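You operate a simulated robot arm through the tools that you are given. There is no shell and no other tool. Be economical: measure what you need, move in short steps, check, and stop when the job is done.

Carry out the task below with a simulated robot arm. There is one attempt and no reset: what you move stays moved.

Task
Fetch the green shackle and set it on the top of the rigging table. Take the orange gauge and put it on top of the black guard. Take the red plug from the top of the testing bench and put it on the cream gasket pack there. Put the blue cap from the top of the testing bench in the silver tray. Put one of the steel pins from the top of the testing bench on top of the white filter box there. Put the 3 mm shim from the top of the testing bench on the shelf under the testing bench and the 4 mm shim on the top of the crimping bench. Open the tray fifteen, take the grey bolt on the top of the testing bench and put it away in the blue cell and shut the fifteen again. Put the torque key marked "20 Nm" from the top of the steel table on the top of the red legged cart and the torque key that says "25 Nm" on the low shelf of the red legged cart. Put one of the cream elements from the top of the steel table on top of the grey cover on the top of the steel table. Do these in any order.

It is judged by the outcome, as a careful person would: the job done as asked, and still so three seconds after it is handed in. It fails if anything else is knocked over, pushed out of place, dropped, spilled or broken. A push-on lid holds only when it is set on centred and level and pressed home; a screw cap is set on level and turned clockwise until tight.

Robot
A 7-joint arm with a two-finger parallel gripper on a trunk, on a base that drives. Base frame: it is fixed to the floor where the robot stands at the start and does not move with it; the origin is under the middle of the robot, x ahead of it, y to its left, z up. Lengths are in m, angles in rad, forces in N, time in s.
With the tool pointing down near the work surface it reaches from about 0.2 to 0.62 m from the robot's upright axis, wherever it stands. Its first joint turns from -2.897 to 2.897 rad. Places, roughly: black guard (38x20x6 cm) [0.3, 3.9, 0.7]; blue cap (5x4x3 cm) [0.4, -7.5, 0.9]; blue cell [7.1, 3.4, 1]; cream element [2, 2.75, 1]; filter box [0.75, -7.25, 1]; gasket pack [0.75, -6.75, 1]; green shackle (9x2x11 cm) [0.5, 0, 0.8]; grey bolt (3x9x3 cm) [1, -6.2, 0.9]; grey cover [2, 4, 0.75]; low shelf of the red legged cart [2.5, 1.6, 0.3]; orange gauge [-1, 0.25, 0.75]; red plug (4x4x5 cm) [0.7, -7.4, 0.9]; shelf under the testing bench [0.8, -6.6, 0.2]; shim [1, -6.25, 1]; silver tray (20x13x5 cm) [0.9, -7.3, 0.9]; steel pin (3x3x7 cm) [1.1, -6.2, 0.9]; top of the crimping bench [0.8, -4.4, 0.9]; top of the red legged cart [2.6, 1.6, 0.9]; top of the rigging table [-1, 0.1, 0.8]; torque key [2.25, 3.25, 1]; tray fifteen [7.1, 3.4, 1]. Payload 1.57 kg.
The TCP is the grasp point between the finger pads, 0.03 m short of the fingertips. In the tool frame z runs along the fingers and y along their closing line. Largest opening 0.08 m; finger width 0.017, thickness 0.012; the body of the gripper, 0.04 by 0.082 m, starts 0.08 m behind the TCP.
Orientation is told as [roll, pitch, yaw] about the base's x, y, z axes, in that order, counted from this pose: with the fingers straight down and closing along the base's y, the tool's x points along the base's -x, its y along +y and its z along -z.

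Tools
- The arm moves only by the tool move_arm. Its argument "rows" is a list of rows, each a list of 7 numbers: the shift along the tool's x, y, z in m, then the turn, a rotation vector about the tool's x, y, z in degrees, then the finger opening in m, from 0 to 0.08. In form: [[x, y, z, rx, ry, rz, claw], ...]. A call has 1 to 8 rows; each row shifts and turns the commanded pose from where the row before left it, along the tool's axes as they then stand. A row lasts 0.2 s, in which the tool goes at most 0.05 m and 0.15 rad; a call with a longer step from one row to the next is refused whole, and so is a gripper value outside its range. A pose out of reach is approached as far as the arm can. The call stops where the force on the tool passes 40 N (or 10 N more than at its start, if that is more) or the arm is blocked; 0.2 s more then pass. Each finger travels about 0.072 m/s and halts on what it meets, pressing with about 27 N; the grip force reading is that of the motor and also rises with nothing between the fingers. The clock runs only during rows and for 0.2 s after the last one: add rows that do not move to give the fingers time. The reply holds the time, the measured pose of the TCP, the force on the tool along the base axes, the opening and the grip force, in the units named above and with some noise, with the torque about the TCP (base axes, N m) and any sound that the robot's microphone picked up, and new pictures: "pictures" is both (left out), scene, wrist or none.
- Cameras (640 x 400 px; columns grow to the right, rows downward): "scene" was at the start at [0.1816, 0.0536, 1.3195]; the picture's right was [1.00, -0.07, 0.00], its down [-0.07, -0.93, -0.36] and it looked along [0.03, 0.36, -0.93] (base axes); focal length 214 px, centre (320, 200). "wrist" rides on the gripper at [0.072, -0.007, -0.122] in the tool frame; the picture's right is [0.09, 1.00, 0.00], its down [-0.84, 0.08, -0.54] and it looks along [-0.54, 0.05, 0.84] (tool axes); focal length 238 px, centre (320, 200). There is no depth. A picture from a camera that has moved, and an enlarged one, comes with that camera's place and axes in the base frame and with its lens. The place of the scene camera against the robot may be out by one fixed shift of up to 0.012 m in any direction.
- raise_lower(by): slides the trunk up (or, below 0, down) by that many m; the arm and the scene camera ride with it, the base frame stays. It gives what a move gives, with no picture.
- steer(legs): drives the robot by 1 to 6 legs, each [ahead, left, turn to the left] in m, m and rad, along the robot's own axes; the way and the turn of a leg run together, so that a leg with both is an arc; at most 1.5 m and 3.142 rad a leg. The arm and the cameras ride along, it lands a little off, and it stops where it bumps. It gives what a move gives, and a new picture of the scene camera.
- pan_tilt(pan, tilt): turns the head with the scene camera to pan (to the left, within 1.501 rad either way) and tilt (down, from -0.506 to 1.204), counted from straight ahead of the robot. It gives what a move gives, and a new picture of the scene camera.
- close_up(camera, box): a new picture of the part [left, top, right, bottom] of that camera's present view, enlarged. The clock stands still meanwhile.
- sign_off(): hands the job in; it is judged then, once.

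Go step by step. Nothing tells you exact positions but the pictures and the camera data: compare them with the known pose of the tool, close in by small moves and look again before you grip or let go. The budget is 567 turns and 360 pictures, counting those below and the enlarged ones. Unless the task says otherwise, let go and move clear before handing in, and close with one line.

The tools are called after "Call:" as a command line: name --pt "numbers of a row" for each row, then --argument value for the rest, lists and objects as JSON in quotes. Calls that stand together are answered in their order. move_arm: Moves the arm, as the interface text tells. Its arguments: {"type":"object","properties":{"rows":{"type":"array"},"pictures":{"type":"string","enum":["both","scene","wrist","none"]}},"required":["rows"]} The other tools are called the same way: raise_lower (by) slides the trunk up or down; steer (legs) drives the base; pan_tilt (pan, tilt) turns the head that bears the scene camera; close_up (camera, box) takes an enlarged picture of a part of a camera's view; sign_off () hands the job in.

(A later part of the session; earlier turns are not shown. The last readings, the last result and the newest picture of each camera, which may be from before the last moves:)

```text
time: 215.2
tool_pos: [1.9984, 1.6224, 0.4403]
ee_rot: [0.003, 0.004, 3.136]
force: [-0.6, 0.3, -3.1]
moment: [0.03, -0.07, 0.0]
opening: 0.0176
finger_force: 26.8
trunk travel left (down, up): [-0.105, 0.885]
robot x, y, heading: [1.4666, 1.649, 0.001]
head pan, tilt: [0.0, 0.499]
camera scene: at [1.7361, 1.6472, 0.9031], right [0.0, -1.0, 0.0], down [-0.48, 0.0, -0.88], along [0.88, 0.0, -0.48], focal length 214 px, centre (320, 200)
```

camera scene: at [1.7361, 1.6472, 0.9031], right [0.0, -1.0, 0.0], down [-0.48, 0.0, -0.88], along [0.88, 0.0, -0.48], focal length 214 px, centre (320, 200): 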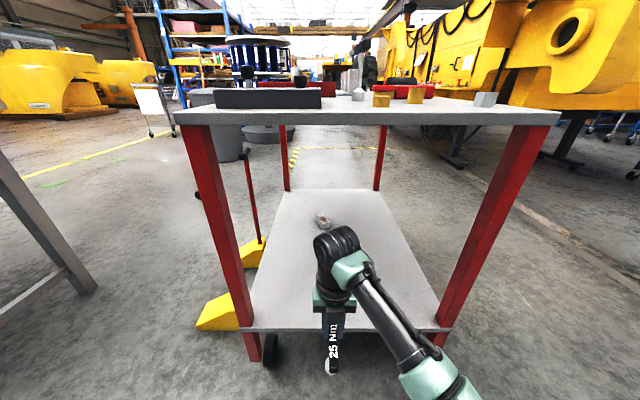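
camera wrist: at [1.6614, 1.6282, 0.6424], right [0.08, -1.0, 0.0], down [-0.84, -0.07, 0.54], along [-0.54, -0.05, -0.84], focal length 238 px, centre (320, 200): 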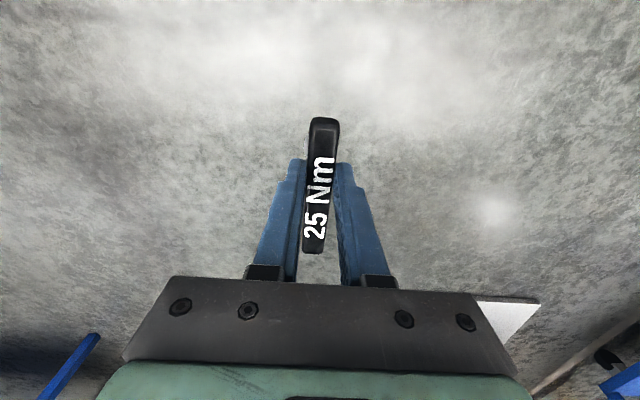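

Call:
steer --legs '[[0.18, -0.02, 0]]'

Call:
move_arm --pt "0 0 0.015 0 0 0 0" --pt "0 0 0.015 0 0 0 0" --pictures "wrist"

```text
time: 216.7
tool_pos: [2.1783, 1.6038, 0.4399]
ee_rot: [0.003, 0.002, 3.137]
force: [-0.2, -0.3, -3.2]
moment: [0.0, -0.05, 0.01]
opening: 0.0177
finger_force: 27.1
trunk travel left (down, up): [-0.105, 0.885]
robot x, y, heading: [1.6473, 1.6284, -0.001]
head pan, tilt: [0.0, 0.499]
camera scene: at [1.9155, 1.628, 0.9031], right [0.0, -1.0, 0.0], down [-0.48, 0.0, -0.88], along [0.88, 0.0, -0.48], focal length 214 px, centre (320, 200)
```

scene: 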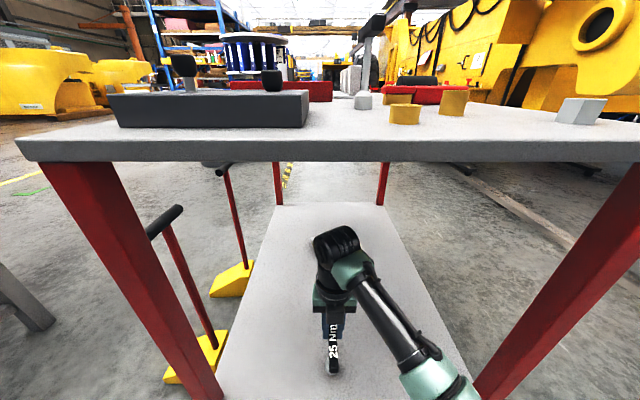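

```text
time: 217.2
tool_pos: [2.1817, 1.6027, 0.4285]
ee_rot: [0.001, 0.019, 3.137]
force: [-6.3, 1.7, 18.3]
moment: [0.11, 0.81, -0.03]
opening: 0.0179
finger_force: 26.8
trunk travel left (down, up): [-0.105, 0.885]
robot x, y, heading: [1.6437, 1.628, -0.002]
head pan, tilt: [0.0, 0.499]
stopped in row 2: the force on the tool passed its limit at 61 N (the readings are from after the stop); the commanded pose is now the measured one
camera wrist: at [2.2494, 1.6097, 0.552], right [0.09, -1.0, 0.0], down [-0.85, -0.07, 0.53], along [-0.52, -0.05, -0.85], focal length 238 px, centre (320, 200)
```

wrist: 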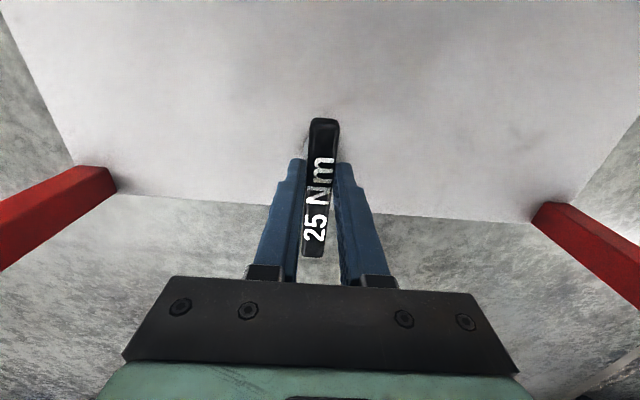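

Call:
move_arm --pt "0 0 -0.004 0 1.0 0 0" --pt "0 0 0 0 0 0 0" --pictures "none"

```text
time: 217.8
tool_pos: [2.18, 1.6023, 0.4275]
ee_rot: [-0.001, 0.034, 3.138]
force: [-3.8, 1.5, 5.5]
moment: [0.0, 0.37, -0.05]
opening: 0.0178
finger_force: 26.4
trunk travel left (down, up): [-0.105, 0.885]
robot x, y, heading: [1.6487, 1.6307, 0.001]
head pan, tilt: [0.0, 0.499]
```

Call:
move_arm --pt "0 0 -0.004 0 -1.85 0 0" --pt "0 0 0 0 0 0 0" --pictures "none"

```text
time: 218.4
tool_pos: [2.1805, 1.6024, 0.4327]
ee_rot: [0.0, -0.001, 3.138]
force: [-0.4, 0.3, -3.3]
moment: [-0.01, -0.07, 0.01]
opening: 0.0176
finger_force: 27.0
trunk travel left (down, up): [-0.105, 0.885]
robot x, y, heading: [1.647, 1.6309, 0.003]
head pan, tilt: [0.0, 0.499]
```

Free and upright again; lower gently to contact.

Call:
move_arm --pt "0 0 0.002 0 0 0 0" --pt "0 0 0.0015 0 0 0 0" --pictures "none"

```text
time: 219.0
tool_pos: [2.18, 1.6035, 0.43]
ee_rot: [-0.001, -0.001, 3.138]
force: [0.4, -0.9, -3.8]
moment: [0.0, -0.07, -0.04]
opening: 0.0176
finger_force: 27.5
trunk travel left (down, up): [-0.105, 0.885]
robot x, y, heading: [1.6451, 1.6305, -0.002]
head pan, tilt: [0.0, 0.499]
```

Call:
move_arm --pt "0 0 0.0015 0 0 0 0" --pt "0 0 0.001 0 0 0 0" --pictures "none"

```text
time: 219.6
tool_pos: [2.1812, 1.6017, 0.4287]
ee_rot: [0.0, 0.002, 3.139]
force: [-2.4, -0.5, 4.1]
moment: [0.07, 0.29, -0.03]
opening: 0.0176
finger_force: 27.0
trunk travel left (down, up): [-0.105, 0.885]
robot x, y, heading: [1.6485, 1.632, 0.002]
head pan, tilt: [0.0, 0.499]
```

Call:
move_arm --pt "0 0 0.001 0 0 0 0" --pt "0 0 0 0 0 0 0.025" --pt "0 0 0 0 0 0 0.035" --pt "0 0 0 0 0 0 0.045" --pt "0 0 0 0 0 0 0.045" --pictures "both"

```text
time: 220.8
tool_pos: [2.1817, 1.6037, 0.4265]
ee_rot: [0.002, 0.001, 3.139]
force: [-0.1, -0.9, -0.1]
moment: [0.0, 0.0, -0.04]
opening: 0.0451
finger_force: 0.0
trunk travel left (down, up): [-0.105, 0.885]
robot x, y, heading: [1.6424, 1.6282, 0.001]
head pan, tilt: [0.0, 0.499]
camera scene: at [1.9153, 1.628, 0.9032], right [0.0, -1.0, 0.0], down [-0.48, 0.0, -0.88], along [0.88, 0.0, -0.48], focal length 214 px, centre (320, 200)
camera wrist: at [2.2516, 1.6095, 0.5486], right [0.09, -1.0, 0.0], down [-0.84, -0.07, 0.54], along [-0.54, -0.05, -0.84], focal length 238 px, centre (320, 200)
```

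scene: 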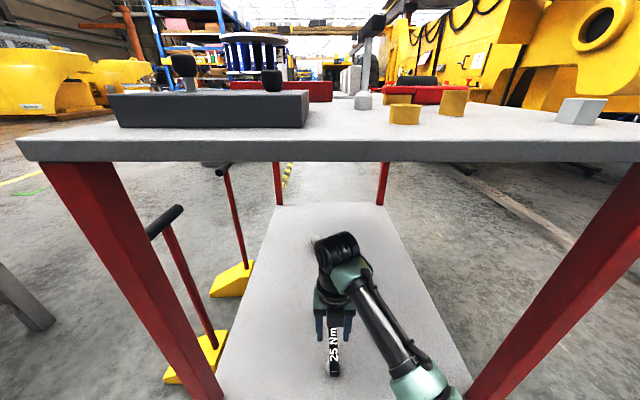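
wrist: 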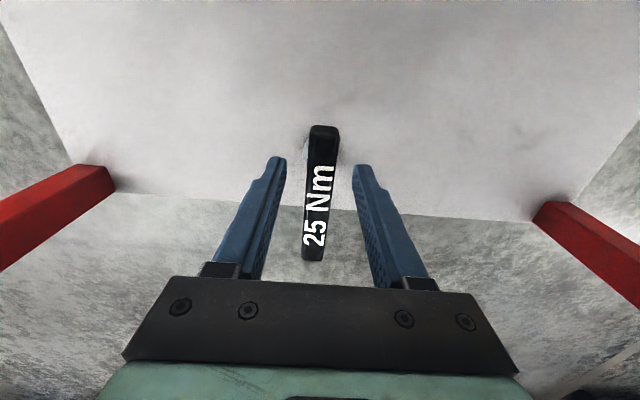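

Call:
move_arm --pt "0 0 -0.03 0 0 0 0.06" --pt "0 0 -0.03 0 0 0 0.06" --pt "0 0 -0.01 0 0 0 0.06" --pictures "none"

Call:
steer --legs '[[-0.6, 0, 0]]'

Call:
raise_lower --by 0.4

Call:
raise_lower --by 0.36

```text
time: 221.6
tool_pos: [2.1792, 1.6014, 0.4963]
ee_rot: [0.003, 0.0, 3.139]
force: [0.4, -1.0, 0.1]
moment: [-0.02, 0.0, -0.01]
opening: 0.0601
finger_force: 0.0
trunk travel left (down, up): [-0.105, 0.885]
robot x, y, heading: [1.6441, 1.6283, 0.004]
head pan, tilt: [0.0, 0.499]
```

```text
time: 225.0
tool_pos: [1.576, 1.5993, 0.4973]
ee_rot: [-0.001, -0.002, 3.137]
force: [-0.7, 0.7, -0.6]
moment: [0.0, 0.01, -0.01]
opening: 0.0601
finger_force: 0.0
trunk travel left (down, up): [-0.105, 0.885]
robot x, y, heading: [1.0459, 1.6273, 0.001]
head pan, tilt: [0.0, 0.499]
camera scene: at [1.3127, 1.6267, 0.9032], right [0.0, -1.0, 0.0], down [-0.48, 0.0, -0.88], along [0.88, 0.0, -0.48], focal length 214 px, centre (320, 200)
```

scene: 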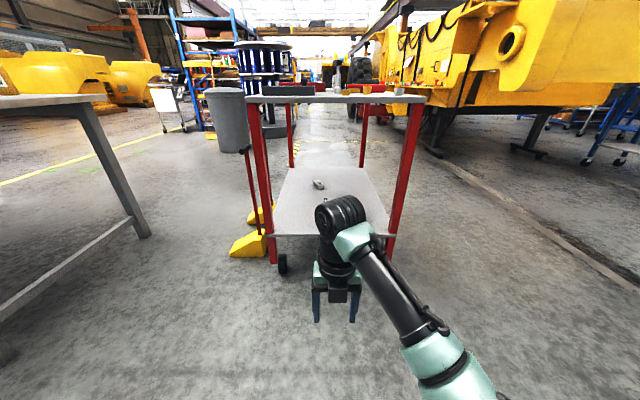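

```text
time: 228.8
tool_pos: [1.5767, 1.5995, 0.896]
ee_rot: [0.0, 0.0, 3.136]
force: [0.8, -0.3, 0.8]
moment: [0.02, 0.02, 0.01]
opening: 0.06
finger_force: 0.1
trunk travel left (down, up): [-0.505, 0.485]
robot x, y, heading: [1.0451, 1.628, 0.002]
head pan, tilt: [0.0, 0.499]
```

```text
time: 232.3
tool_pos: [1.5769, 1.599, 1.2551]
ee_rot: [0.0, 0.0, 3.135]
force: [0.5, 0.1, -1.0]
moment: [-0.02, -0.02, 0.02]
opening: 0.0601
finger_force: 0.0
trunk travel left (down, up): [-0.865, 0.125]
robot x, y, heading: [1.0457, 1.6284, 0.001]
head pan, tilt: [0.0, 0.499]
```

Call:
move_arm --pt "-0.04 0 0 0 0 0 0.08" --pt "-0.04 0 0 0 0 0 0.08" --pt "-0.02 0 0 0 0 0 0.08" --pictures "scene"

Call:
steer --legs '[[0, 0, 1.57], [0.8, 0, 0], [0, -0.95, 0]]'

```text
time: 233.1
tool_pos: [1.4759, 1.5992, 1.2572]
ee_rot: [0.0, 0.0, 3.136]
force: [-0.4, 0.5, 1.1]
moment: [0.01, -0.01, 0.0]
opening: 0.0802
finger_force: 0.1
trunk travel left (down, up): [-0.865, 0.125]
robot x, y, heading: [1.0442, 1.6297, 0.002]
head pan, tilt: [0.0, 0.499]
camera scene: at [1.3125, 1.6267, 1.6632], right [0.0, -1.0, 0.0], down [-0.48, 0.0, -0.88], along [0.88, 0.0, -0.48], focal length 214 px, centre (320, 200)
```

scene: 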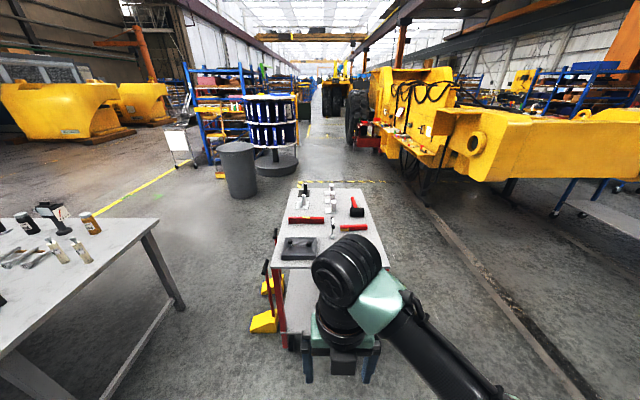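

```text
time: 245.8
tool_pos: [2.0024, 2.871, 1.2569]
ee_rot: [0.0, 0.001, -1.556]
force: [1.0, 0.4, -0.1]
moment: [0.01, 0.0, -0.01]
opening: 0.08
finger_force: 0.1
trunk travel left (down, up): [-0.865, 0.125]
robot x, y, heading: [1.978, 2.4336, 1.589]
head pan, tilt: [0.0, 0.499]
camera scene: at [1.9831, 2.6951, 1.6632], right [1.0, 0.02, 0.0], down [0.01, -0.48, -0.88], along [-0.02, 0.88, -0.48], focal length 214 px, centre (320, 200)
```

scene: 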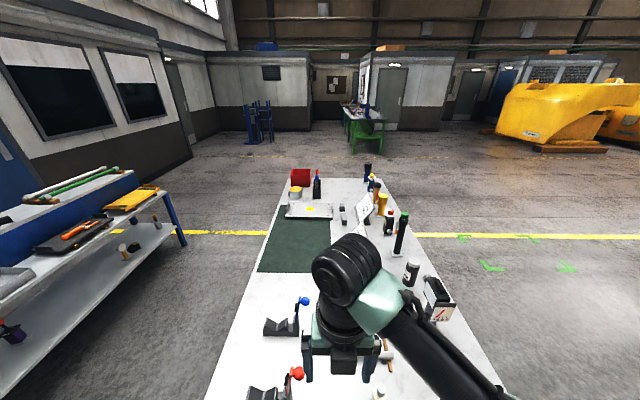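

Call:
move_arm --pt "-0.01 0.04 0 0 0 0 0.08" --pt "-0.01 0.04 0 0 0 0 0.08" --pictures "wrist"

Call:
pan_tilt --pan 0 --tilt 1.1

```text
time: 246.4
tool_pos: [2.0819, 2.8491, 1.2583]
ee_rot: [-0.001, 0.001, -1.557]
force: [-0.3, 0.2, -0.5]
moment: [0.03, 0.0, -0.02]
opening: 0.0799
finger_force: 0.0
trunk travel left (down, up): [-0.865, 0.125]
robot x, y, heading: [1.9786, 2.4339, 1.585]
head pan, tilt: [0.0, 0.499]
camera wrist: at [2.0739, 2.9219, 1.3794], right [0.99, 0.11, 0.0], down [0.09, -0.84, 0.54], along [0.06, -0.54, -0.84], focal length 238 px, centre (320, 200)
```

wrist: 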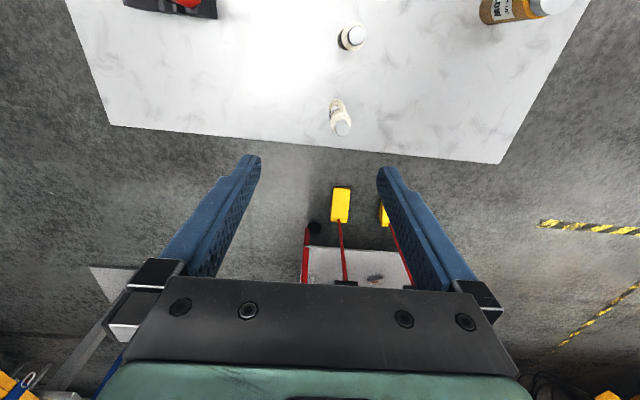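

```text
time: 247.4
tool_pos: [2.0822, 2.85, 1.2558]
ee_rot: [-0.001, -0.001, -1.559]
force: [0.1, 0.1, -0.9]
moment: [0.01, 0.03, 0.01]
opening: 0.0803
finger_force: 0.0
trunk travel left (down, up): [-0.865, 0.125]
robot x, y, heading: [1.9799, 2.4361, 1.588]
head pan, tilt: [0.0, 1.1]
camera scene: at [1.9839, 2.6672, 1.6155], right [1.0, 0.02, 0.0], down [0.02, -0.89, -0.45], along [-0.01, 0.45, -0.89], focal length 214 px, centre (320, 200)
```

scene: 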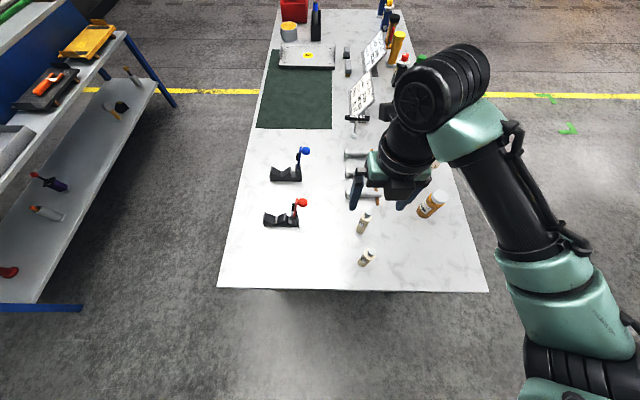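

Call:
move_arm --pt "-0.013 0.019 0.03 0 0 0 0.08" --pt "-0.014 0.019 0.04 0 0 0 0.08" --pt "0 0 0.045 0 0 0 0.08"

```text
time: 248.2
tool_pos: [2.1207, 2.8235, 1.1406]
ee_rot: [0.001, 0.001, -1.556]
force: [-0.2, -0.7, 0.0]
moment: [-0.05, -0.02, 0.0]
opening: 0.0801
finger_force: 0.0
trunk travel left (down, up): [-0.865, 0.125]
robot x, y, heading: [1.9752, 2.4399, 1.588]
head pan, tilt: [0.0, 1.1]
camera scene: at [1.9835, 2.6678, 1.6154], right [1.0, 0.02, 0.0], down [0.02, -0.89, -0.45], along [-0.01, 0.45, -0.89], focal length 214 px, centre (320, 200)
camera wrist: at [2.1109, 2.8949, 1.2627], right [0.99, 0.11, 0.0], down [0.09, -0.84, 0.54], along [0.06, -0.54, -0.84], focal length 238 px, centre (320, 200)
```

scene: 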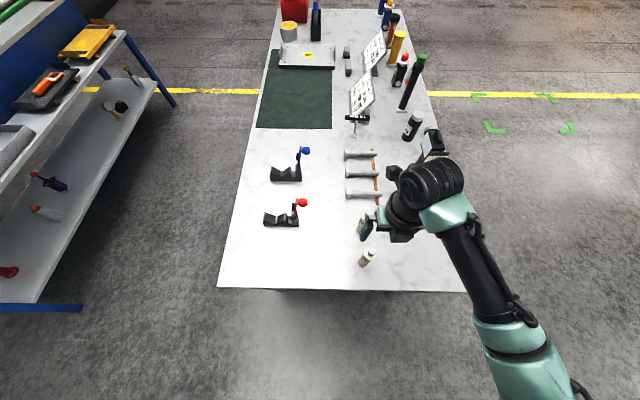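
wrist: 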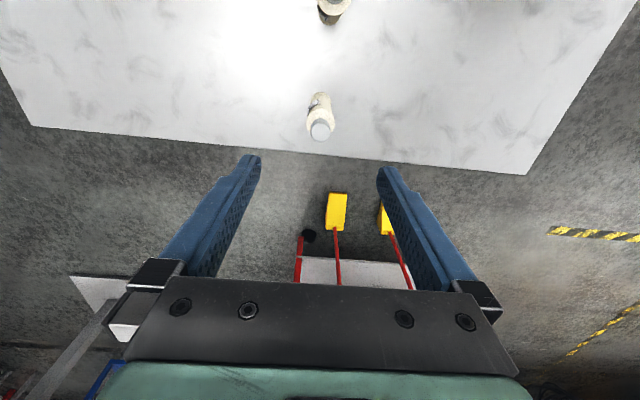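

Call:
move_arm --pt "0.004 -0.002 0.045 0 0 0 0.08" --pt "0 0 0.045 0 0 0 0.08" --pt "0 0 0.045 0 0 0 0.07" --pictures "wrist"

```text
time: 249.0
tool_pos: [2.1181, 2.8298, 1.0067]
ee_rot: [0.003, 0.001, -1.558]
force: [0.2, 0.1, -0.5]
moment: [-0.01, -0.01, 0.0]
opening: 0.0701
finger_force: 0.0
trunk travel left (down, up): [-0.865, 0.125]
robot x, y, heading: [1.9806, 2.4387, 1.589]
head pan, tilt: [0.0, 1.1]
camera wrist: at [2.1095, 2.9016, 1.1294], right [0.99, 0.1, 0.0], down [0.09, -0.84, 0.54], along [0.06, -0.54, -0.84], focal length 238 px, centre (320, 200)
```

wrist: 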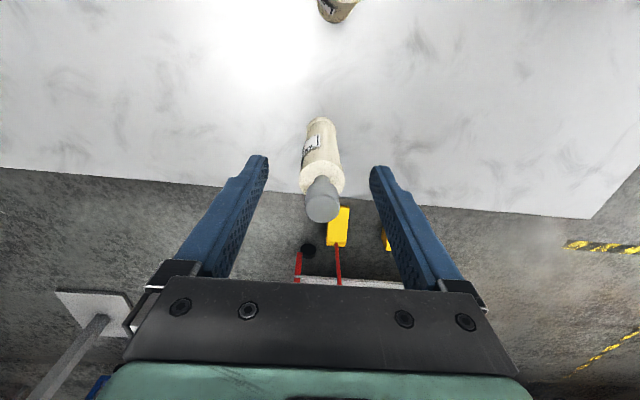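

Call:
move_arm --pt "0 0.001 0.025 0 0 0 0.06" --pt "0 0 0.017 0 0 0 0.06" --pt "0 0 0 0 0 0 0.03" --pt "0 0 0 0 0 0 0" --pt "0 0 0 0 0 0 0" --pictures "wrist"

```text
time: 250.2
tool_pos: [2.1187, 2.8288, 0.9655]
ee_rot: [0.0, -0.002, -1.558]
force: [0.5, -0.1, -0.1]
moment: [-0.05, 0.0, -0.01]
opening: 0.0314
finger_force: 27.1
trunk travel left (down, up): [-0.865, 0.125]
robot x, y, heading: [1.979, 2.435, 1.587]
head pan, tilt: [0.0, 1.1]
camera wrist: at [2.1103, 2.9012, 1.0867], right [0.99, 0.1, 0.0], down [0.09, -0.84, 0.54], along [0.06, -0.54, -0.84], focal length 238 px, centre (320, 200)
```

wrist: 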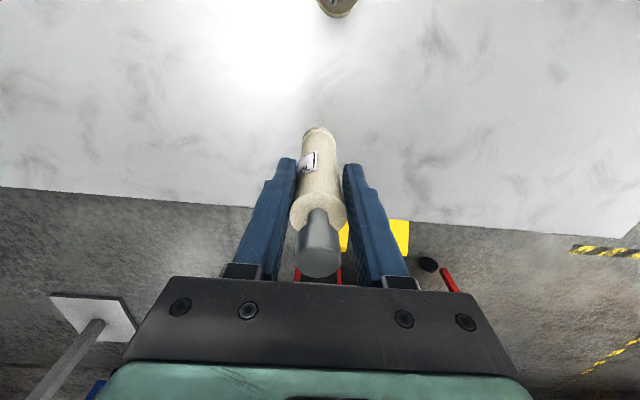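

Call:
move_arm --pt "0 0 -0.01 0 0 0 0" --pt "0 0 -0.04 0 0 0 0" --pt "0 0 -0.05 0 0 0 0" --pt "0 0 -0.05 0 0 0 0" --pt "0 0 -0.05 0 0 0 0" --pictures "none"

Call:
raise_lower --by 0.12

Call:
steer --legs '[[-0.03, 0.85, 0], [0.9, 0, -0.017]]'

```text
time: 251.4
tool_pos: [2.1211, 2.827, 1.1681]
ee_rot: [0.001, 0.001, -1.558]
force: [-0.6, 1.1, -0.7]
moment: [0.01, 0.0, 0.0]
opening: 0.0317
finger_force: 26.8
trunk travel left (down, up): [-0.865, 0.125]
robot x, y, heading: [1.9799, 2.4359, 1.589]
head pan, tilt: [0.0, 1.1]
```

```text
time: 252.9
tool_pos: [2.1191, 2.8273, 1.2879]
ee_rot: [-0.001, -0.001, -1.559]
force: [0.6, -0.2, -1.1]
moment: [0.01, -0.04, -0.01]
opening: 0.0317
finger_force: 26.8
trunk travel left (down, up): [-0.985, 0.005]
robot x, y, heading: [1.9778, 2.4368, 1.588]
head pan, tilt: [0.0, 1.1]
```

```text
time: 261.7
tool_pos: [1.2741, 3.6747, 1.2857]
ee_rot: [-0.001, 0.002, -1.58]
force: [0.1, -0.3, -0.7]
moment: [-0.03, 0.0, 0.0]
opening: 0.0312
finger_force: 26.8
trunk travel left (down, up): [-0.985, 0.005]
robot x, y, heading: [1.1238, 3.2833, 1.563]
head pan, tilt: [0.0, 1.1]
camera scene: at [1.1339, 3.5182, 1.7355], right [1.0, 0.0, 0.0], down [0.0, -0.89, -0.45], along [0.0, 0.45, -0.89], focal length 214 px, centre (320, 200)
```

scene: 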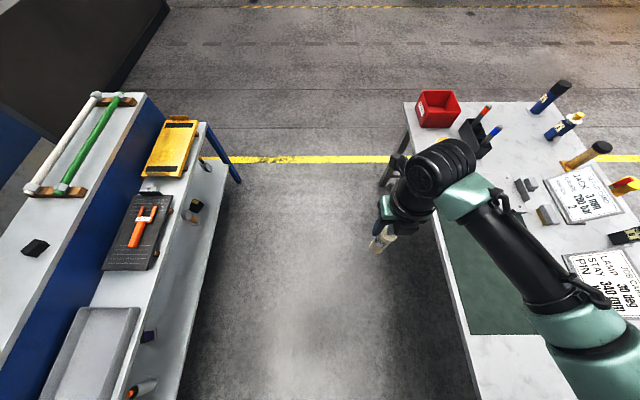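

Call:
steer --legs '[[0.68, 0, 0], [0, 0, -1.563]]'

Call:
close_up --camera "scene" --box '[200, 60, 420, 260]'

```text
time: 269.4
tool_pos: [1.5123, 3.8091, 1.287]
ee_rot: [-0.001, 0.0, 3.083]
force: [-0.8, 0.1, -1.2]
moment: [-0.01, -0.01, 0.0]
opening: 0.0313
finger_force: 26.6
trunk travel left (down, up): [-0.985, 0.005]
robot x, y, heading: [1.1291, 3.9743, -0.051]
head pan, tilt: [0.0, 1.1]
camera scene: at [1.3717, 3.9611, 1.7354], right [-0.05, -1.0, 0.0], down [-0.89, 0.05, -0.45], along [0.45, -0.02, -0.89], focal length 214 px, centre (320, 200)
```

scene: 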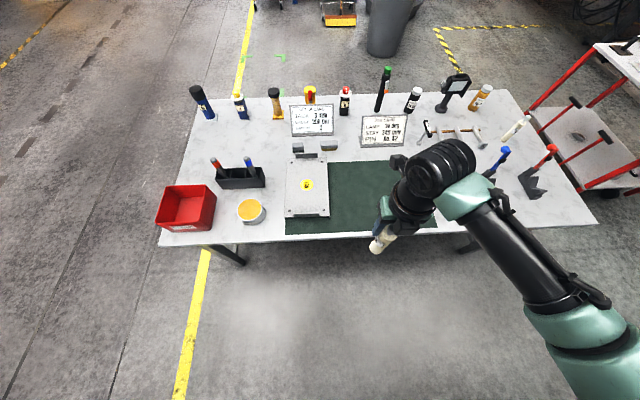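

```text
2.00 times, centred on (310, 160) of scene
camera zoom: at [1.3717, 3.9611, 1.7354], right [-0.05, -1.0, 0.0], down [-0.89, 0.05, -0.45], along [0.45, -0.02, -0.89], focal length 429 px, centre (340, 280)
```

zoom: 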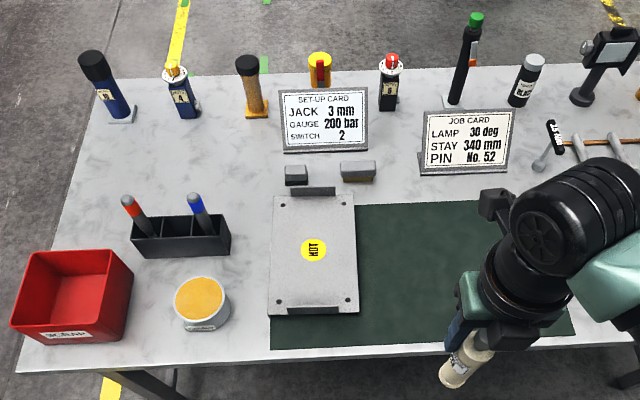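

Call:
steer --legs '[[0.2, 0, 0.05]]'

Call:
move_arm --pt "0.015 -0.04 0 0 0 0 0" --pt "0.015 -0.04 0 0 0 0 0" --pt "0.015 -0.04 0 0 0 0 0" --pt "0.01 -0.035 0 0 0 0 0"

```text
time: 271.0
tool_pos: [1.7171, 3.8227, 1.2877]
ee_rot: [0.001, 0.001, 3.135]
force: [0.6, 0.3, -1.5]
moment: [0.03, 0.02, -0.02]
opening: 0.0313
finger_force: 27.4
trunk travel left (down, up): [-0.985, 0.005]
robot x, y, heading: [1.3286, 3.9686, -0.002]
head pan, tilt: [0.0, 1.1]
camera scene: at [1.5688, 3.9673, 1.7357], right [0.0, -1.0, 0.0], down [-0.89, 0.0, -0.45], along [0.45, 0.0, -0.89], focal length 214 px, centre (320, 200)
```

scene: 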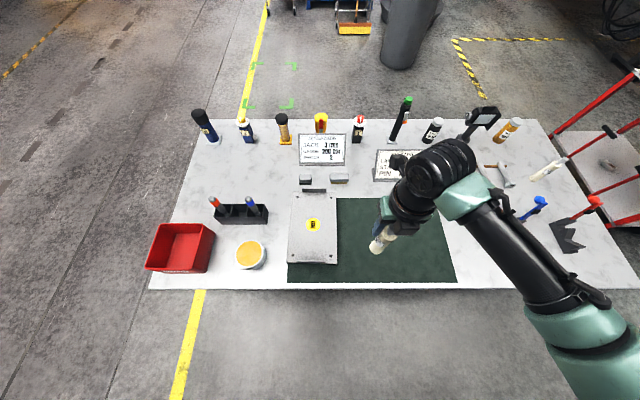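

```text
time: 272.0
tool_pos: [1.775, 3.9773, 1.287]
ee_rot: [0.002, 0.001, 3.134]
force: [0.6, 0.3, -0.6]
moment: [-0.01, 0.0, 0.01]
opening: 0.0315
finger_force: 27.0
trunk travel left (down, up): [-0.985, 0.005]
robot x, y, heading: [1.3299, 3.97, -0.003]
head pan, tilt: [0.0, 1.1]
camera scene: at [1.5705, 3.9688, 1.7354], right [0.0, -1.0, 0.0], down [-0.89, 0.0, -0.45], along [0.45, 0.0, -0.89], focal length 214 px, centre (320, 200)
camera wrist: at [1.8459, 3.9841, 1.4085], right [0.08, -1.0, 0.0], down [-0.84, -0.07, 0.54], along [-0.54, -0.05, -0.84], focal length 238 px, centre (320, 200)
```

scene: 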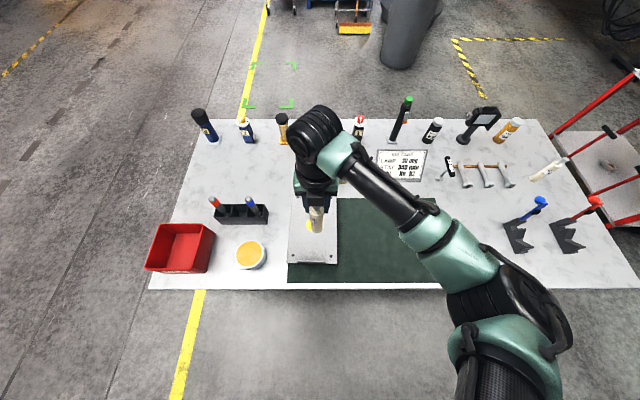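
wrist: 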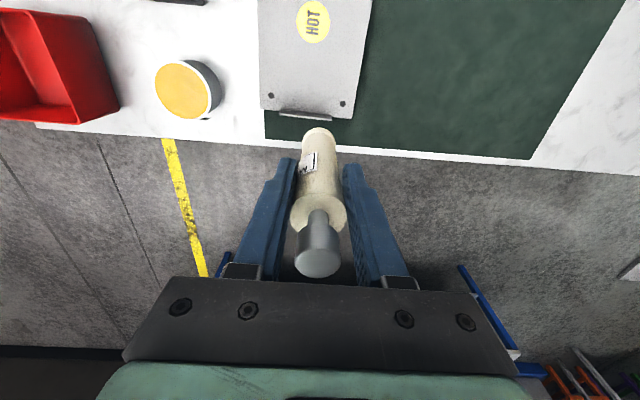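

Call:
move_arm --pt "0.017 -0.004 0.045 0 0 0 0" --pt "0.018 -0.004 0.045 0 0 0 0" --pt "0 0 0.05 0 0 0 0" --pt "0 0 0.05 0 0 0 0" --pt "0 0 0.04 0 0 0 0"

```text
time: 273.2
tool_pos: [1.8109, 3.9825, 1.0554]
ee_rot: [0.002, -0.001, 3.135]
force: [-0.2, 0.2, -1.1]
moment: [-0.03, -0.01, 0.0]
opening: 0.0315
finger_force: 27.3
trunk travel left (down, up): [-0.985, 0.005]
robot x, y, heading: [1.3301, 3.9718, -0.001]
head pan, tilt: [0.0, 1.1]
camera scene: at [1.5706, 3.9679, 1.7354], right [0.0, -1.0, 0.0], down [-0.89, 0.0, -0.45], along [0.45, 0.0, -0.89], focal length 214 px, centre (320, 200)
camera wrist: at [1.8814, 3.9895, 1.1784], right [0.08, -1.0, 0.0], down [-0.84, -0.07, 0.54], along [-0.54, -0.05, -0.84], focal length 238 px, centre (320, 200)
```

scene: 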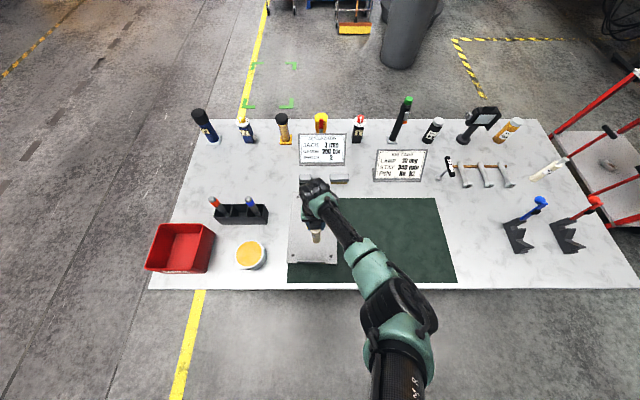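
wrist: 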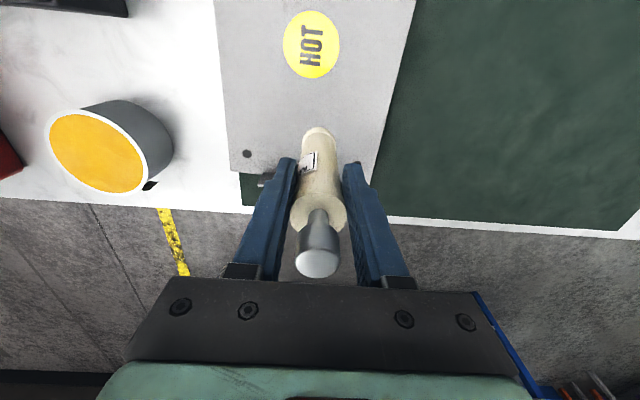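

Call:
move_arm --pt "0.01 0 0.02 0 0 0 0" --pt "0 0 0.01 0 0 0 0" --pt "0 0 0.006 0 0 0 0" --pictures "wrist"

```text
time: 274.0
tool_pos: [1.8201, 3.9834, 1.0197]
ee_rot: [0.0, 0.001, 3.133]
force: [0.6, -0.4, -1.3]
moment: [0.01, -0.01, -0.01]
opening: 0.0314
finger_force: 27.0
trunk travel left (down, up): [-0.985, 0.005]
robot x, y, heading: [1.3301, 3.9694, -0.003]
head pan, tilt: [0.0, 1.1]
camera wrist: at [1.8902, 3.9898, 1.1425], right [0.08, -1.0, 0.0], down [-0.84, -0.07, 0.54], along [-0.54, -0.05, -0.84], focal length 238 px, centre (320, 200)
```

wrist: 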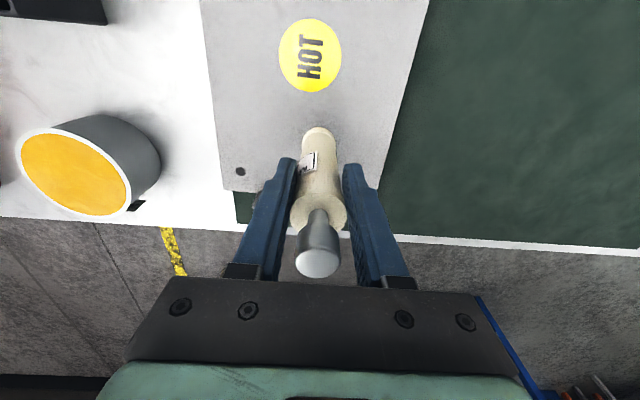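

Call:
move_arm --pt "0 0 0.01 0 0 0 0" --pt "0 0 0.005 0 0 0 0" --pictures "none"

Call:
move_arm --pt "0 0 0.004 0 0 0 0" --pt "0 0 0.003 0 0 0 0" --pictures "none"

```text
time: 274.6
tool_pos: [1.8199, 3.9826, 1.0062]
ee_rot: [0.002, -0.001, 3.134]
force: [-0.6, 0.2, -1.4]
moment: [0.01, 0.02, 0.0]
opening: 0.031
finger_force: 27.0
trunk travel left (down, up): [-0.985, 0.005]
robot x, y, heading: [1.3262, 3.9731, 0.0]
head pan, tilt: [0.0, 1.1]
```

```text
time: 275.2
tool_pos: [1.8199, 3.9838, 0.9995]
ee_rot: [-0.001, -0.001, 3.134]
force: [0.5, -0.4, -0.7]
moment: [0.0, 0.02, 0.03]
opening: 0.0313
finger_force: 26.8
trunk travel left (down, up): [-0.985, 0.005]
robot x, y, heading: [1.3293, 3.9713, -0.003]
head pan, tilt: [0.0, 1.1]
```

Call:
move_arm --pt "0 0 0.004 0 0 0 0" --pt "0 0 0.003 0 0 0 0" --pictures "none"

Call:
move_arm --pt "0 0 0.003 0 0 0 0" --pt "0 0 0.002 0 0 0 0" --pictures "none"

```text
time: 275.8
tool_pos: [1.8191, 3.9838, 0.991]
ee_rot: [0.0, 0.0, 3.133]
force: [-0.1, -0.3, -0.2]
moment: [0.0, -0.04, -0.02]
opening: 0.0312
finger_force: 27.1
trunk travel left (down, up): [-0.985, 0.005]
robot x, y, heading: [1.3316, 3.9692, -0.001]
head pan, tilt: [0.0, 1.1]
```

```text
time: 276.4
tool_pos: [1.8197, 3.9839, 0.9881]
ee_rot: [0.0, 0.006, 3.133]
force: [-1.9, -1.7, 20.0]
moment: [-0.11, 0.44, 0.03]
opening: 0.0312
finger_force: 27.5
trunk travel left (down, up): [-0.985, 0.005]
robot x, y, heading: [1.3316, 3.971, -0.003]
head pan, tilt: [0.0, 1.1]
```

Contact at z 0.988. Release and rise.

Call:
move_arm --pt "0 0 -0.001 0 0 0 0" --pt "0 0 0 0 0 0 0.04" --pt "0 0 0 0 0 0 0.05" --pt "0 0 0 0 0 0 0.06" --pt "0 0 -0.02 0 0 0 0.07" --pt "0 0 -0.04 0 0 0 0.08" --pt "0 0 -0.05 0 0 0 0.08" --pt "0 0 -0.05 0 0 0 0.08"

```text
time: 278.2
tool_pos: [1.8163, 3.9833, 1.1491]
ee_rot: [0.003, -0.001, 3.134]
force: [-0.3, -0.3, 0.1]
moment: [0.0, -0.04, 0.0]
opening: 0.0799
finger_force: 0.0
trunk travel left (down, up): [-0.985, 0.005]
robot x, y, heading: [1.3302, 3.9713, -0.003]
head pan, tilt: [0.0, 1.1]
camera scene: at [1.5698, 3.9672, 1.7355], right [0.0, -1.0, 0.0], down [-0.89, 0.0, -0.45], along [0.45, 0.0, -0.89], focal length 214 px, centre (320, 200)
camera wrist: at [1.8882, 3.9908, 1.2715], right [0.08, -1.0, 0.0], down [-0.84, -0.07, 0.54], along [-0.54, -0.05, -0.84], focal length 238 px, centre (320, 200)
```

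scene: 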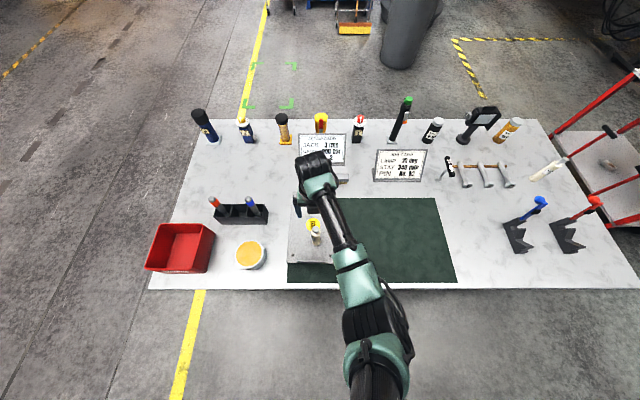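
wrist: 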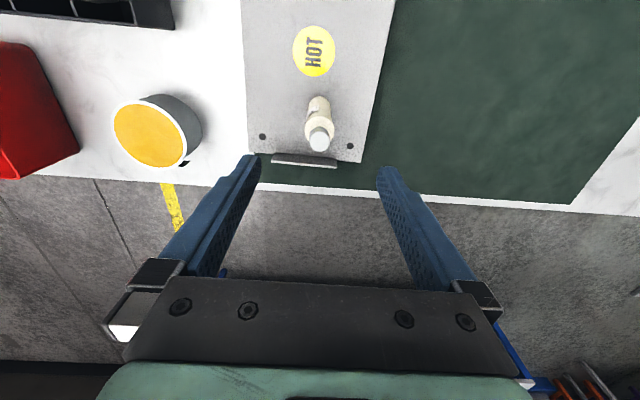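

Call:
steer --legs '[[-0.28, 0, 0], [0, 0, -1.57], [1.45, 0, 0], [0, 0.5, 0]]'

Call:
pan_tilt --pan 0 --tilt 0.5

```text
time: 293.4
tool_pos: [1.5689, 2.0007, 1.1469]
ee_rot: [0.001, 0.0, 1.568]
force: [-0.1, 0.0, -0.4]
moment: [0.02, 0.01, 0.02]
opening: 0.0803
finger_force: 0.2
trunk travel left (down, up): [-0.985, 0.005]
robot x, y, heading: [1.5524, 2.4912, -1.564]
head pan, tilt: [0.0, 1.1]
camera scene: at [1.5594, 2.2537, 1.7355], right [-1.0, 0.0, 0.0], down [0.0, 0.89, -0.45], along [0.0, -0.45, -0.89], focal length 214 px, centre (320, 200)
```

scene: 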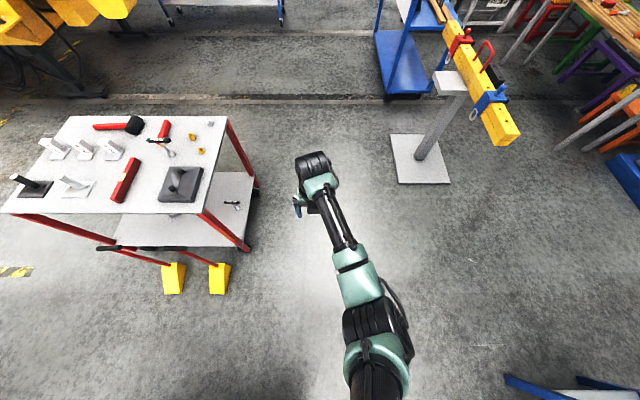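

```text
time: 294.4
tool_pos: [1.5691, 2.0002, 1.1491]
ee_rot: [0.0, -0.001, 1.566]
force: [0.5, 0.4, 0.0]
moment: [0.0, -0.01, 0.0]
opening: 0.0801
finger_force: 0.0
trunk travel left (down, up): [-0.985, 0.005]
robot x, y, heading: [1.5523, 2.4935, -1.573]
head pan, tilt: [0.0, 0.499]
camera scene: at [1.5598, 2.2259, 1.7831], right [-1.0, 0.0, 0.0], down [0.0, 0.48, -0.88], along [0.0, -0.88, -0.48], focal length 214 px, centre (320, 200)
```

scene: 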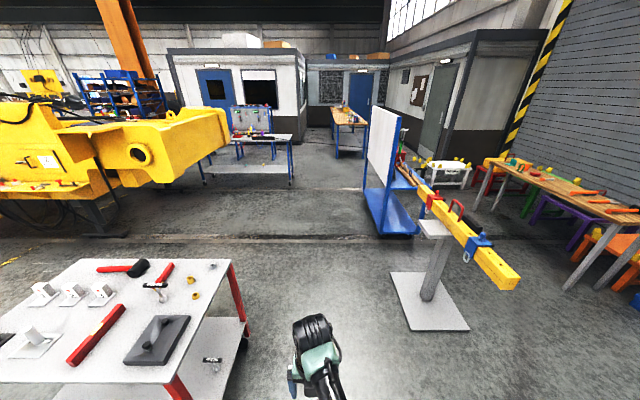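

Call:
steer --legs '[[1.45, 0, 0], [1.45, 0, 0], [1.45, 0, 0], [0.6, 0, 0]]'

```text
time: 318.3
tool_pos: [1.6693, -2.967, 1.149]
ee_rot: [0.002, 0.0, 1.58]
force: [0.2, -0.4, 0.4]
moment: [-0.01, -0.01, 0.04]
opening: 0.0797
finger_force: 0.2
trunk travel left (down, up): [-0.985, 0.005]
robot x, y, heading: [1.644, -2.4791, -1.552]
head pan, tilt: [0.0, 0.499]
camera scene: at [1.6575, -2.7409, 1.7833], right [-1.0, -0.01, 0.0], down [-0.01, 0.48, -0.88], along [0.01, -0.88, -0.48], focal length 214 px, centre (320, 200)
```

scene: 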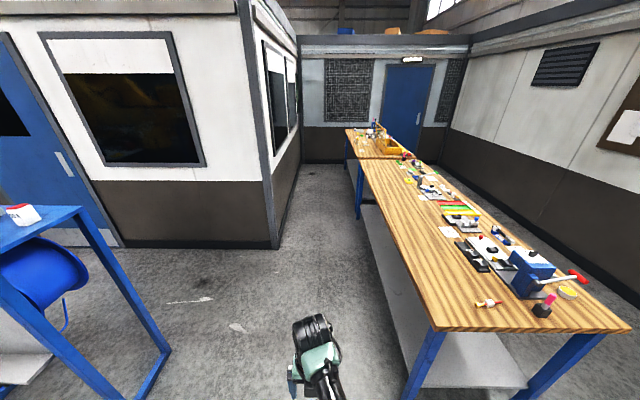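

Call:
steer --legs '[[1.45, 0, -0.02], [1.45, 0, 0], [0.9, 0, 0]]'

Call:
pan_tilt --pan -1.2 --tilt 0.8

```text
time: 336.6
tool_pos: [1.7601, -6.7393, 1.1485]
ee_rot: [0.0, 0.002, 1.579]
force: [0.5, 0.4, 0.4]
moment: [-0.01, 0.01, 0.02]
opening: 0.08
finger_force: 0.1
trunk travel left (down, up): [-0.985, 0.005]
robot x, y, heading: [1.7349, -6.2516, -1.554]
head pan, tilt: [0.0, 0.499]
camera scene: at [1.7471, -6.5139, 1.7833], right [-1.0, -0.02, 0.0], down [-0.01, 0.48, -0.88], along [0.01, -0.88, -0.48], focal length 214 px, centre (320, 200)
```

scene: 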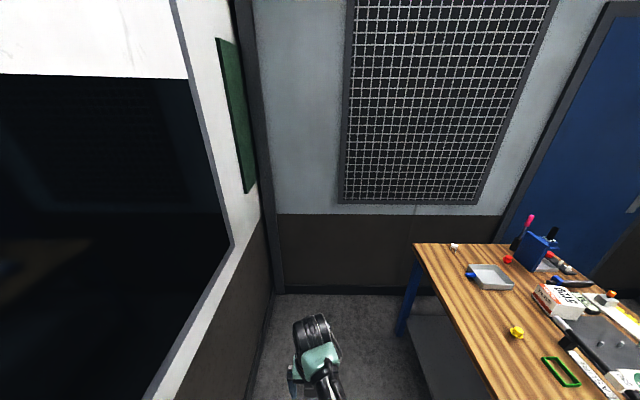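

```text
time: 337.9
tool_pos: [1.7588, -6.7399, 1.149]
ee_rot: [-0.001, 0.0, 1.579]
force: [-0.3, -1.4, -0.6]
moment: [-0.04, -0.01, 0.02]
opening: 0.08
finger_force: 0.0
trunk travel left (down, up): [-0.985, 0.005]
robot x, y, heading: [1.7344, -6.2514, -1.558]
head pan, tilt: [-1.201, 0.799]
camera scene: at [1.671, -6.4538, 1.7572], right [-0.38, 0.93, 0.0], down [0.66, 0.27, -0.7], along [-0.65, -0.26, -0.72], focal length 214 px, centre (320, 200)
```

scene: 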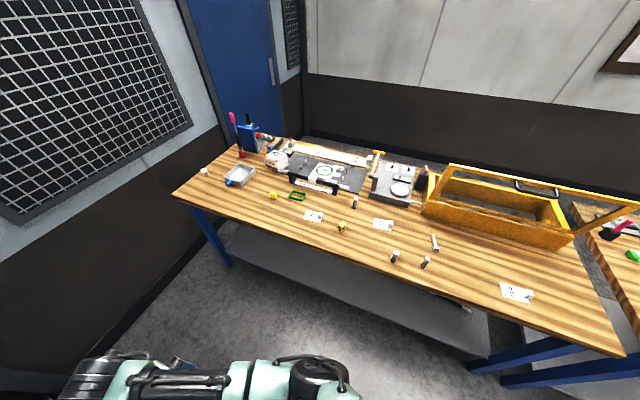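

Call:
close_up --camera "scene" --box '[190, 100, 350, 230]'

Call:
close_up --camera "scene" --box '[320, 130, 560, 310]'

```text
3.08 times, centred on (270, 165) of scene
camera zoom: at [1.671, -6.4538, 1.7572], right [-0.38, 0.93, 0.0], down [0.66, 0.27, -0.7], along [-0.65, -0.26, -0.72], focal length 660 px, centre (474, 308)
```

zoom: 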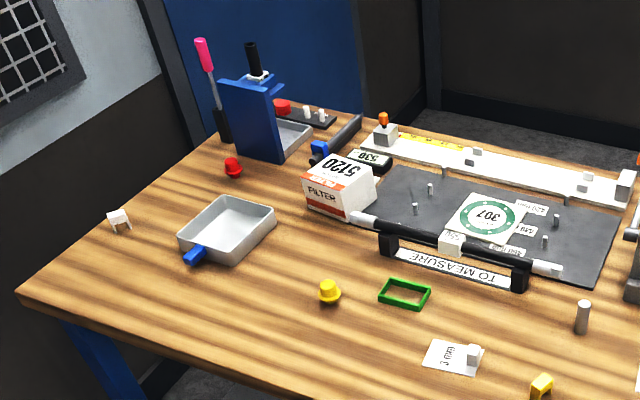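

```text
2.22 times, centred on (440, 220) of scene
camera zoom: at [1.671, -6.4538, 1.7572], right [-0.38, 0.93, 0.0], down [0.66, 0.27, -0.7], along [-0.65, -0.26, -0.72], focal length 477 px, centre (53, 156)
```

zoom: 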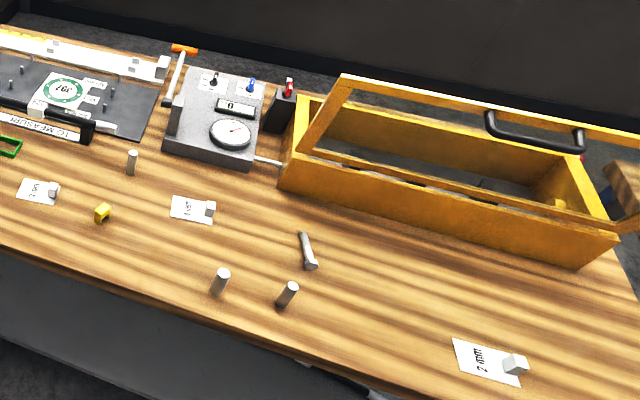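

Call:
close_up --camera "scene" --box '[295, 200, 345, 235]'

Call:
close_up --camera "scene" --box '[365, 210, 405, 238]'

Call:
close_up --camera "scene" --box '[490, 275, 545, 310]'

```text
11.43 times, centred on (320, 218) of scene
camera zoom: at [1.671, -6.4538, 1.7572], right [-0.38, 0.93, 0.0], down [0.66, 0.27, -0.7], along [-0.65, -0.26, -0.72], focal length 2451 px, centre (320, 0)
```

zoom: 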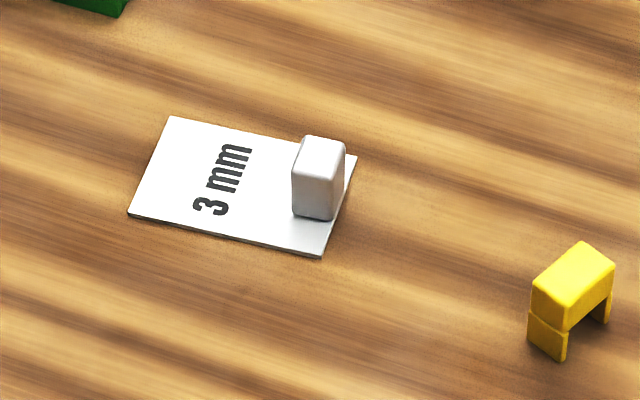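

```text
14.29 times, centred on (385, 224) of scene
camera zoom: at [1.671, -6.4538, 1.7572], right [-0.38, 0.93, 0.0], down [0.66, 0.27, -0.7], along [-0.65, -0.26, -0.72], focal length 3064 px, centre (-609, -143)
```

zoom: 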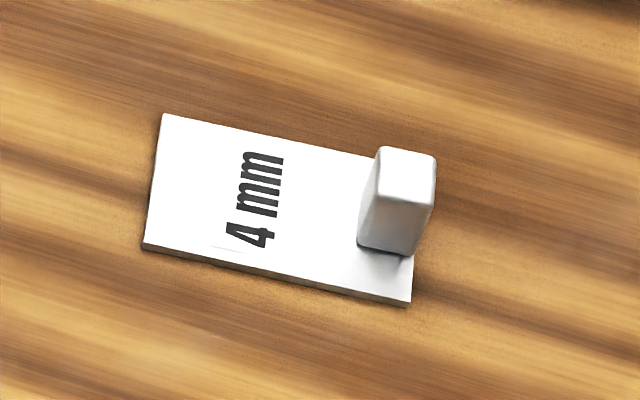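

```text
11.43 times, centred on (518, 292) of scene
camera zoom: at [1.671, -6.4538, 1.7572], right [-0.38, 0.93, 0.0], down [0.66, 0.27, -0.7], along [-0.65, -0.26, -0.72], focal length 2451 px, centre (-1937, -857)
```

zoom: 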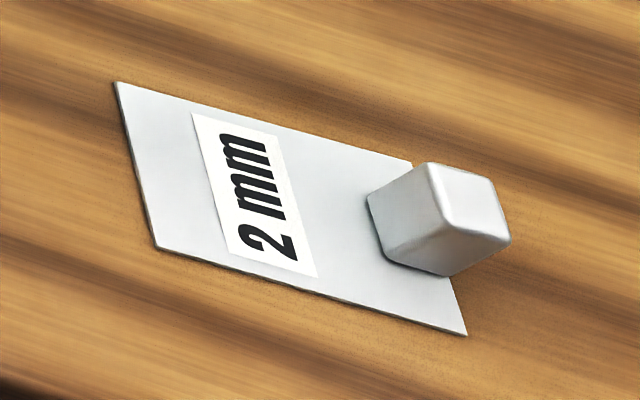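

Call:
steer --legs '[[0, 0, -1.585]]'

Call:
pan_tilt --pan 0 --tilt 0.9

```text
time: 342.2
tool_pos: [1.2474, -6.2672, 1.1492]
ee_rot: [0.003, 0.002, -0.006]
force: [-0.2, 0.3, -1.0]
moment: [-0.02, -0.01, -0.02]
opening: 0.08
finger_force: 0.0
trunk travel left (down, up): [-0.985, 0.005]
robot x, y, heading: [1.7363, -6.2508, -3.14]
head pan, tilt: [-1.201, 0.799]
camera scene: at [1.544, -6.1784, 1.7573], right [0.93, 0.36, 0.0], down [0.26, -0.67, -0.7], along [-0.25, 0.65, -0.72], focal length 214 px, centre (320, 200)
```

scene: 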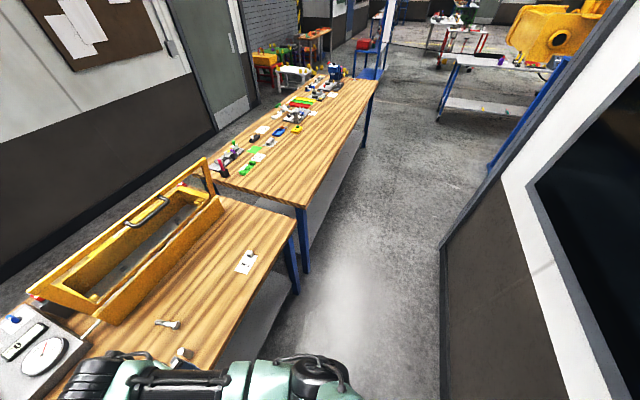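

```text
time: 343.6
tool_pos: [1.2474, -6.2673, 1.1491]
ee_rot: [0.0, 0.0, -0.006]
force: [0.2, 0.1, 0.1]
moment: [0.03, 0.0, 0.01]
opening: 0.0804
finger_force: 0.0
trunk travel left (down, up): [-0.985, 0.005]
robot x, y, heading: [1.7342, -6.2506, -3.138]
head pan, tilt: [0.0, 0.901]
camera scene: at [1.4975, -6.2533, 1.7493], right [0.0, 1.0, 0.0], down [0.78, 0.0, -0.62], along [-0.62, 0.0, -0.78], focal length 214 px, centre (320, 200)
```

scene: 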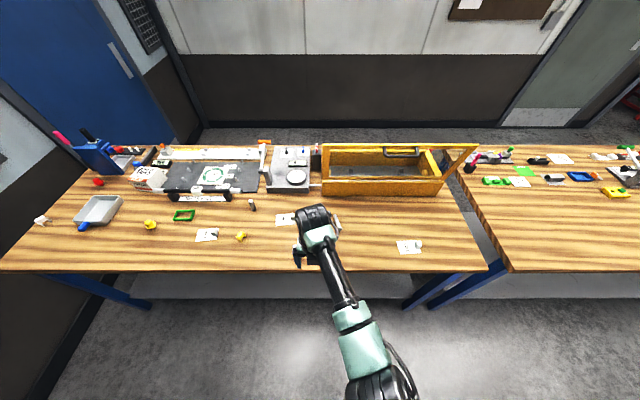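

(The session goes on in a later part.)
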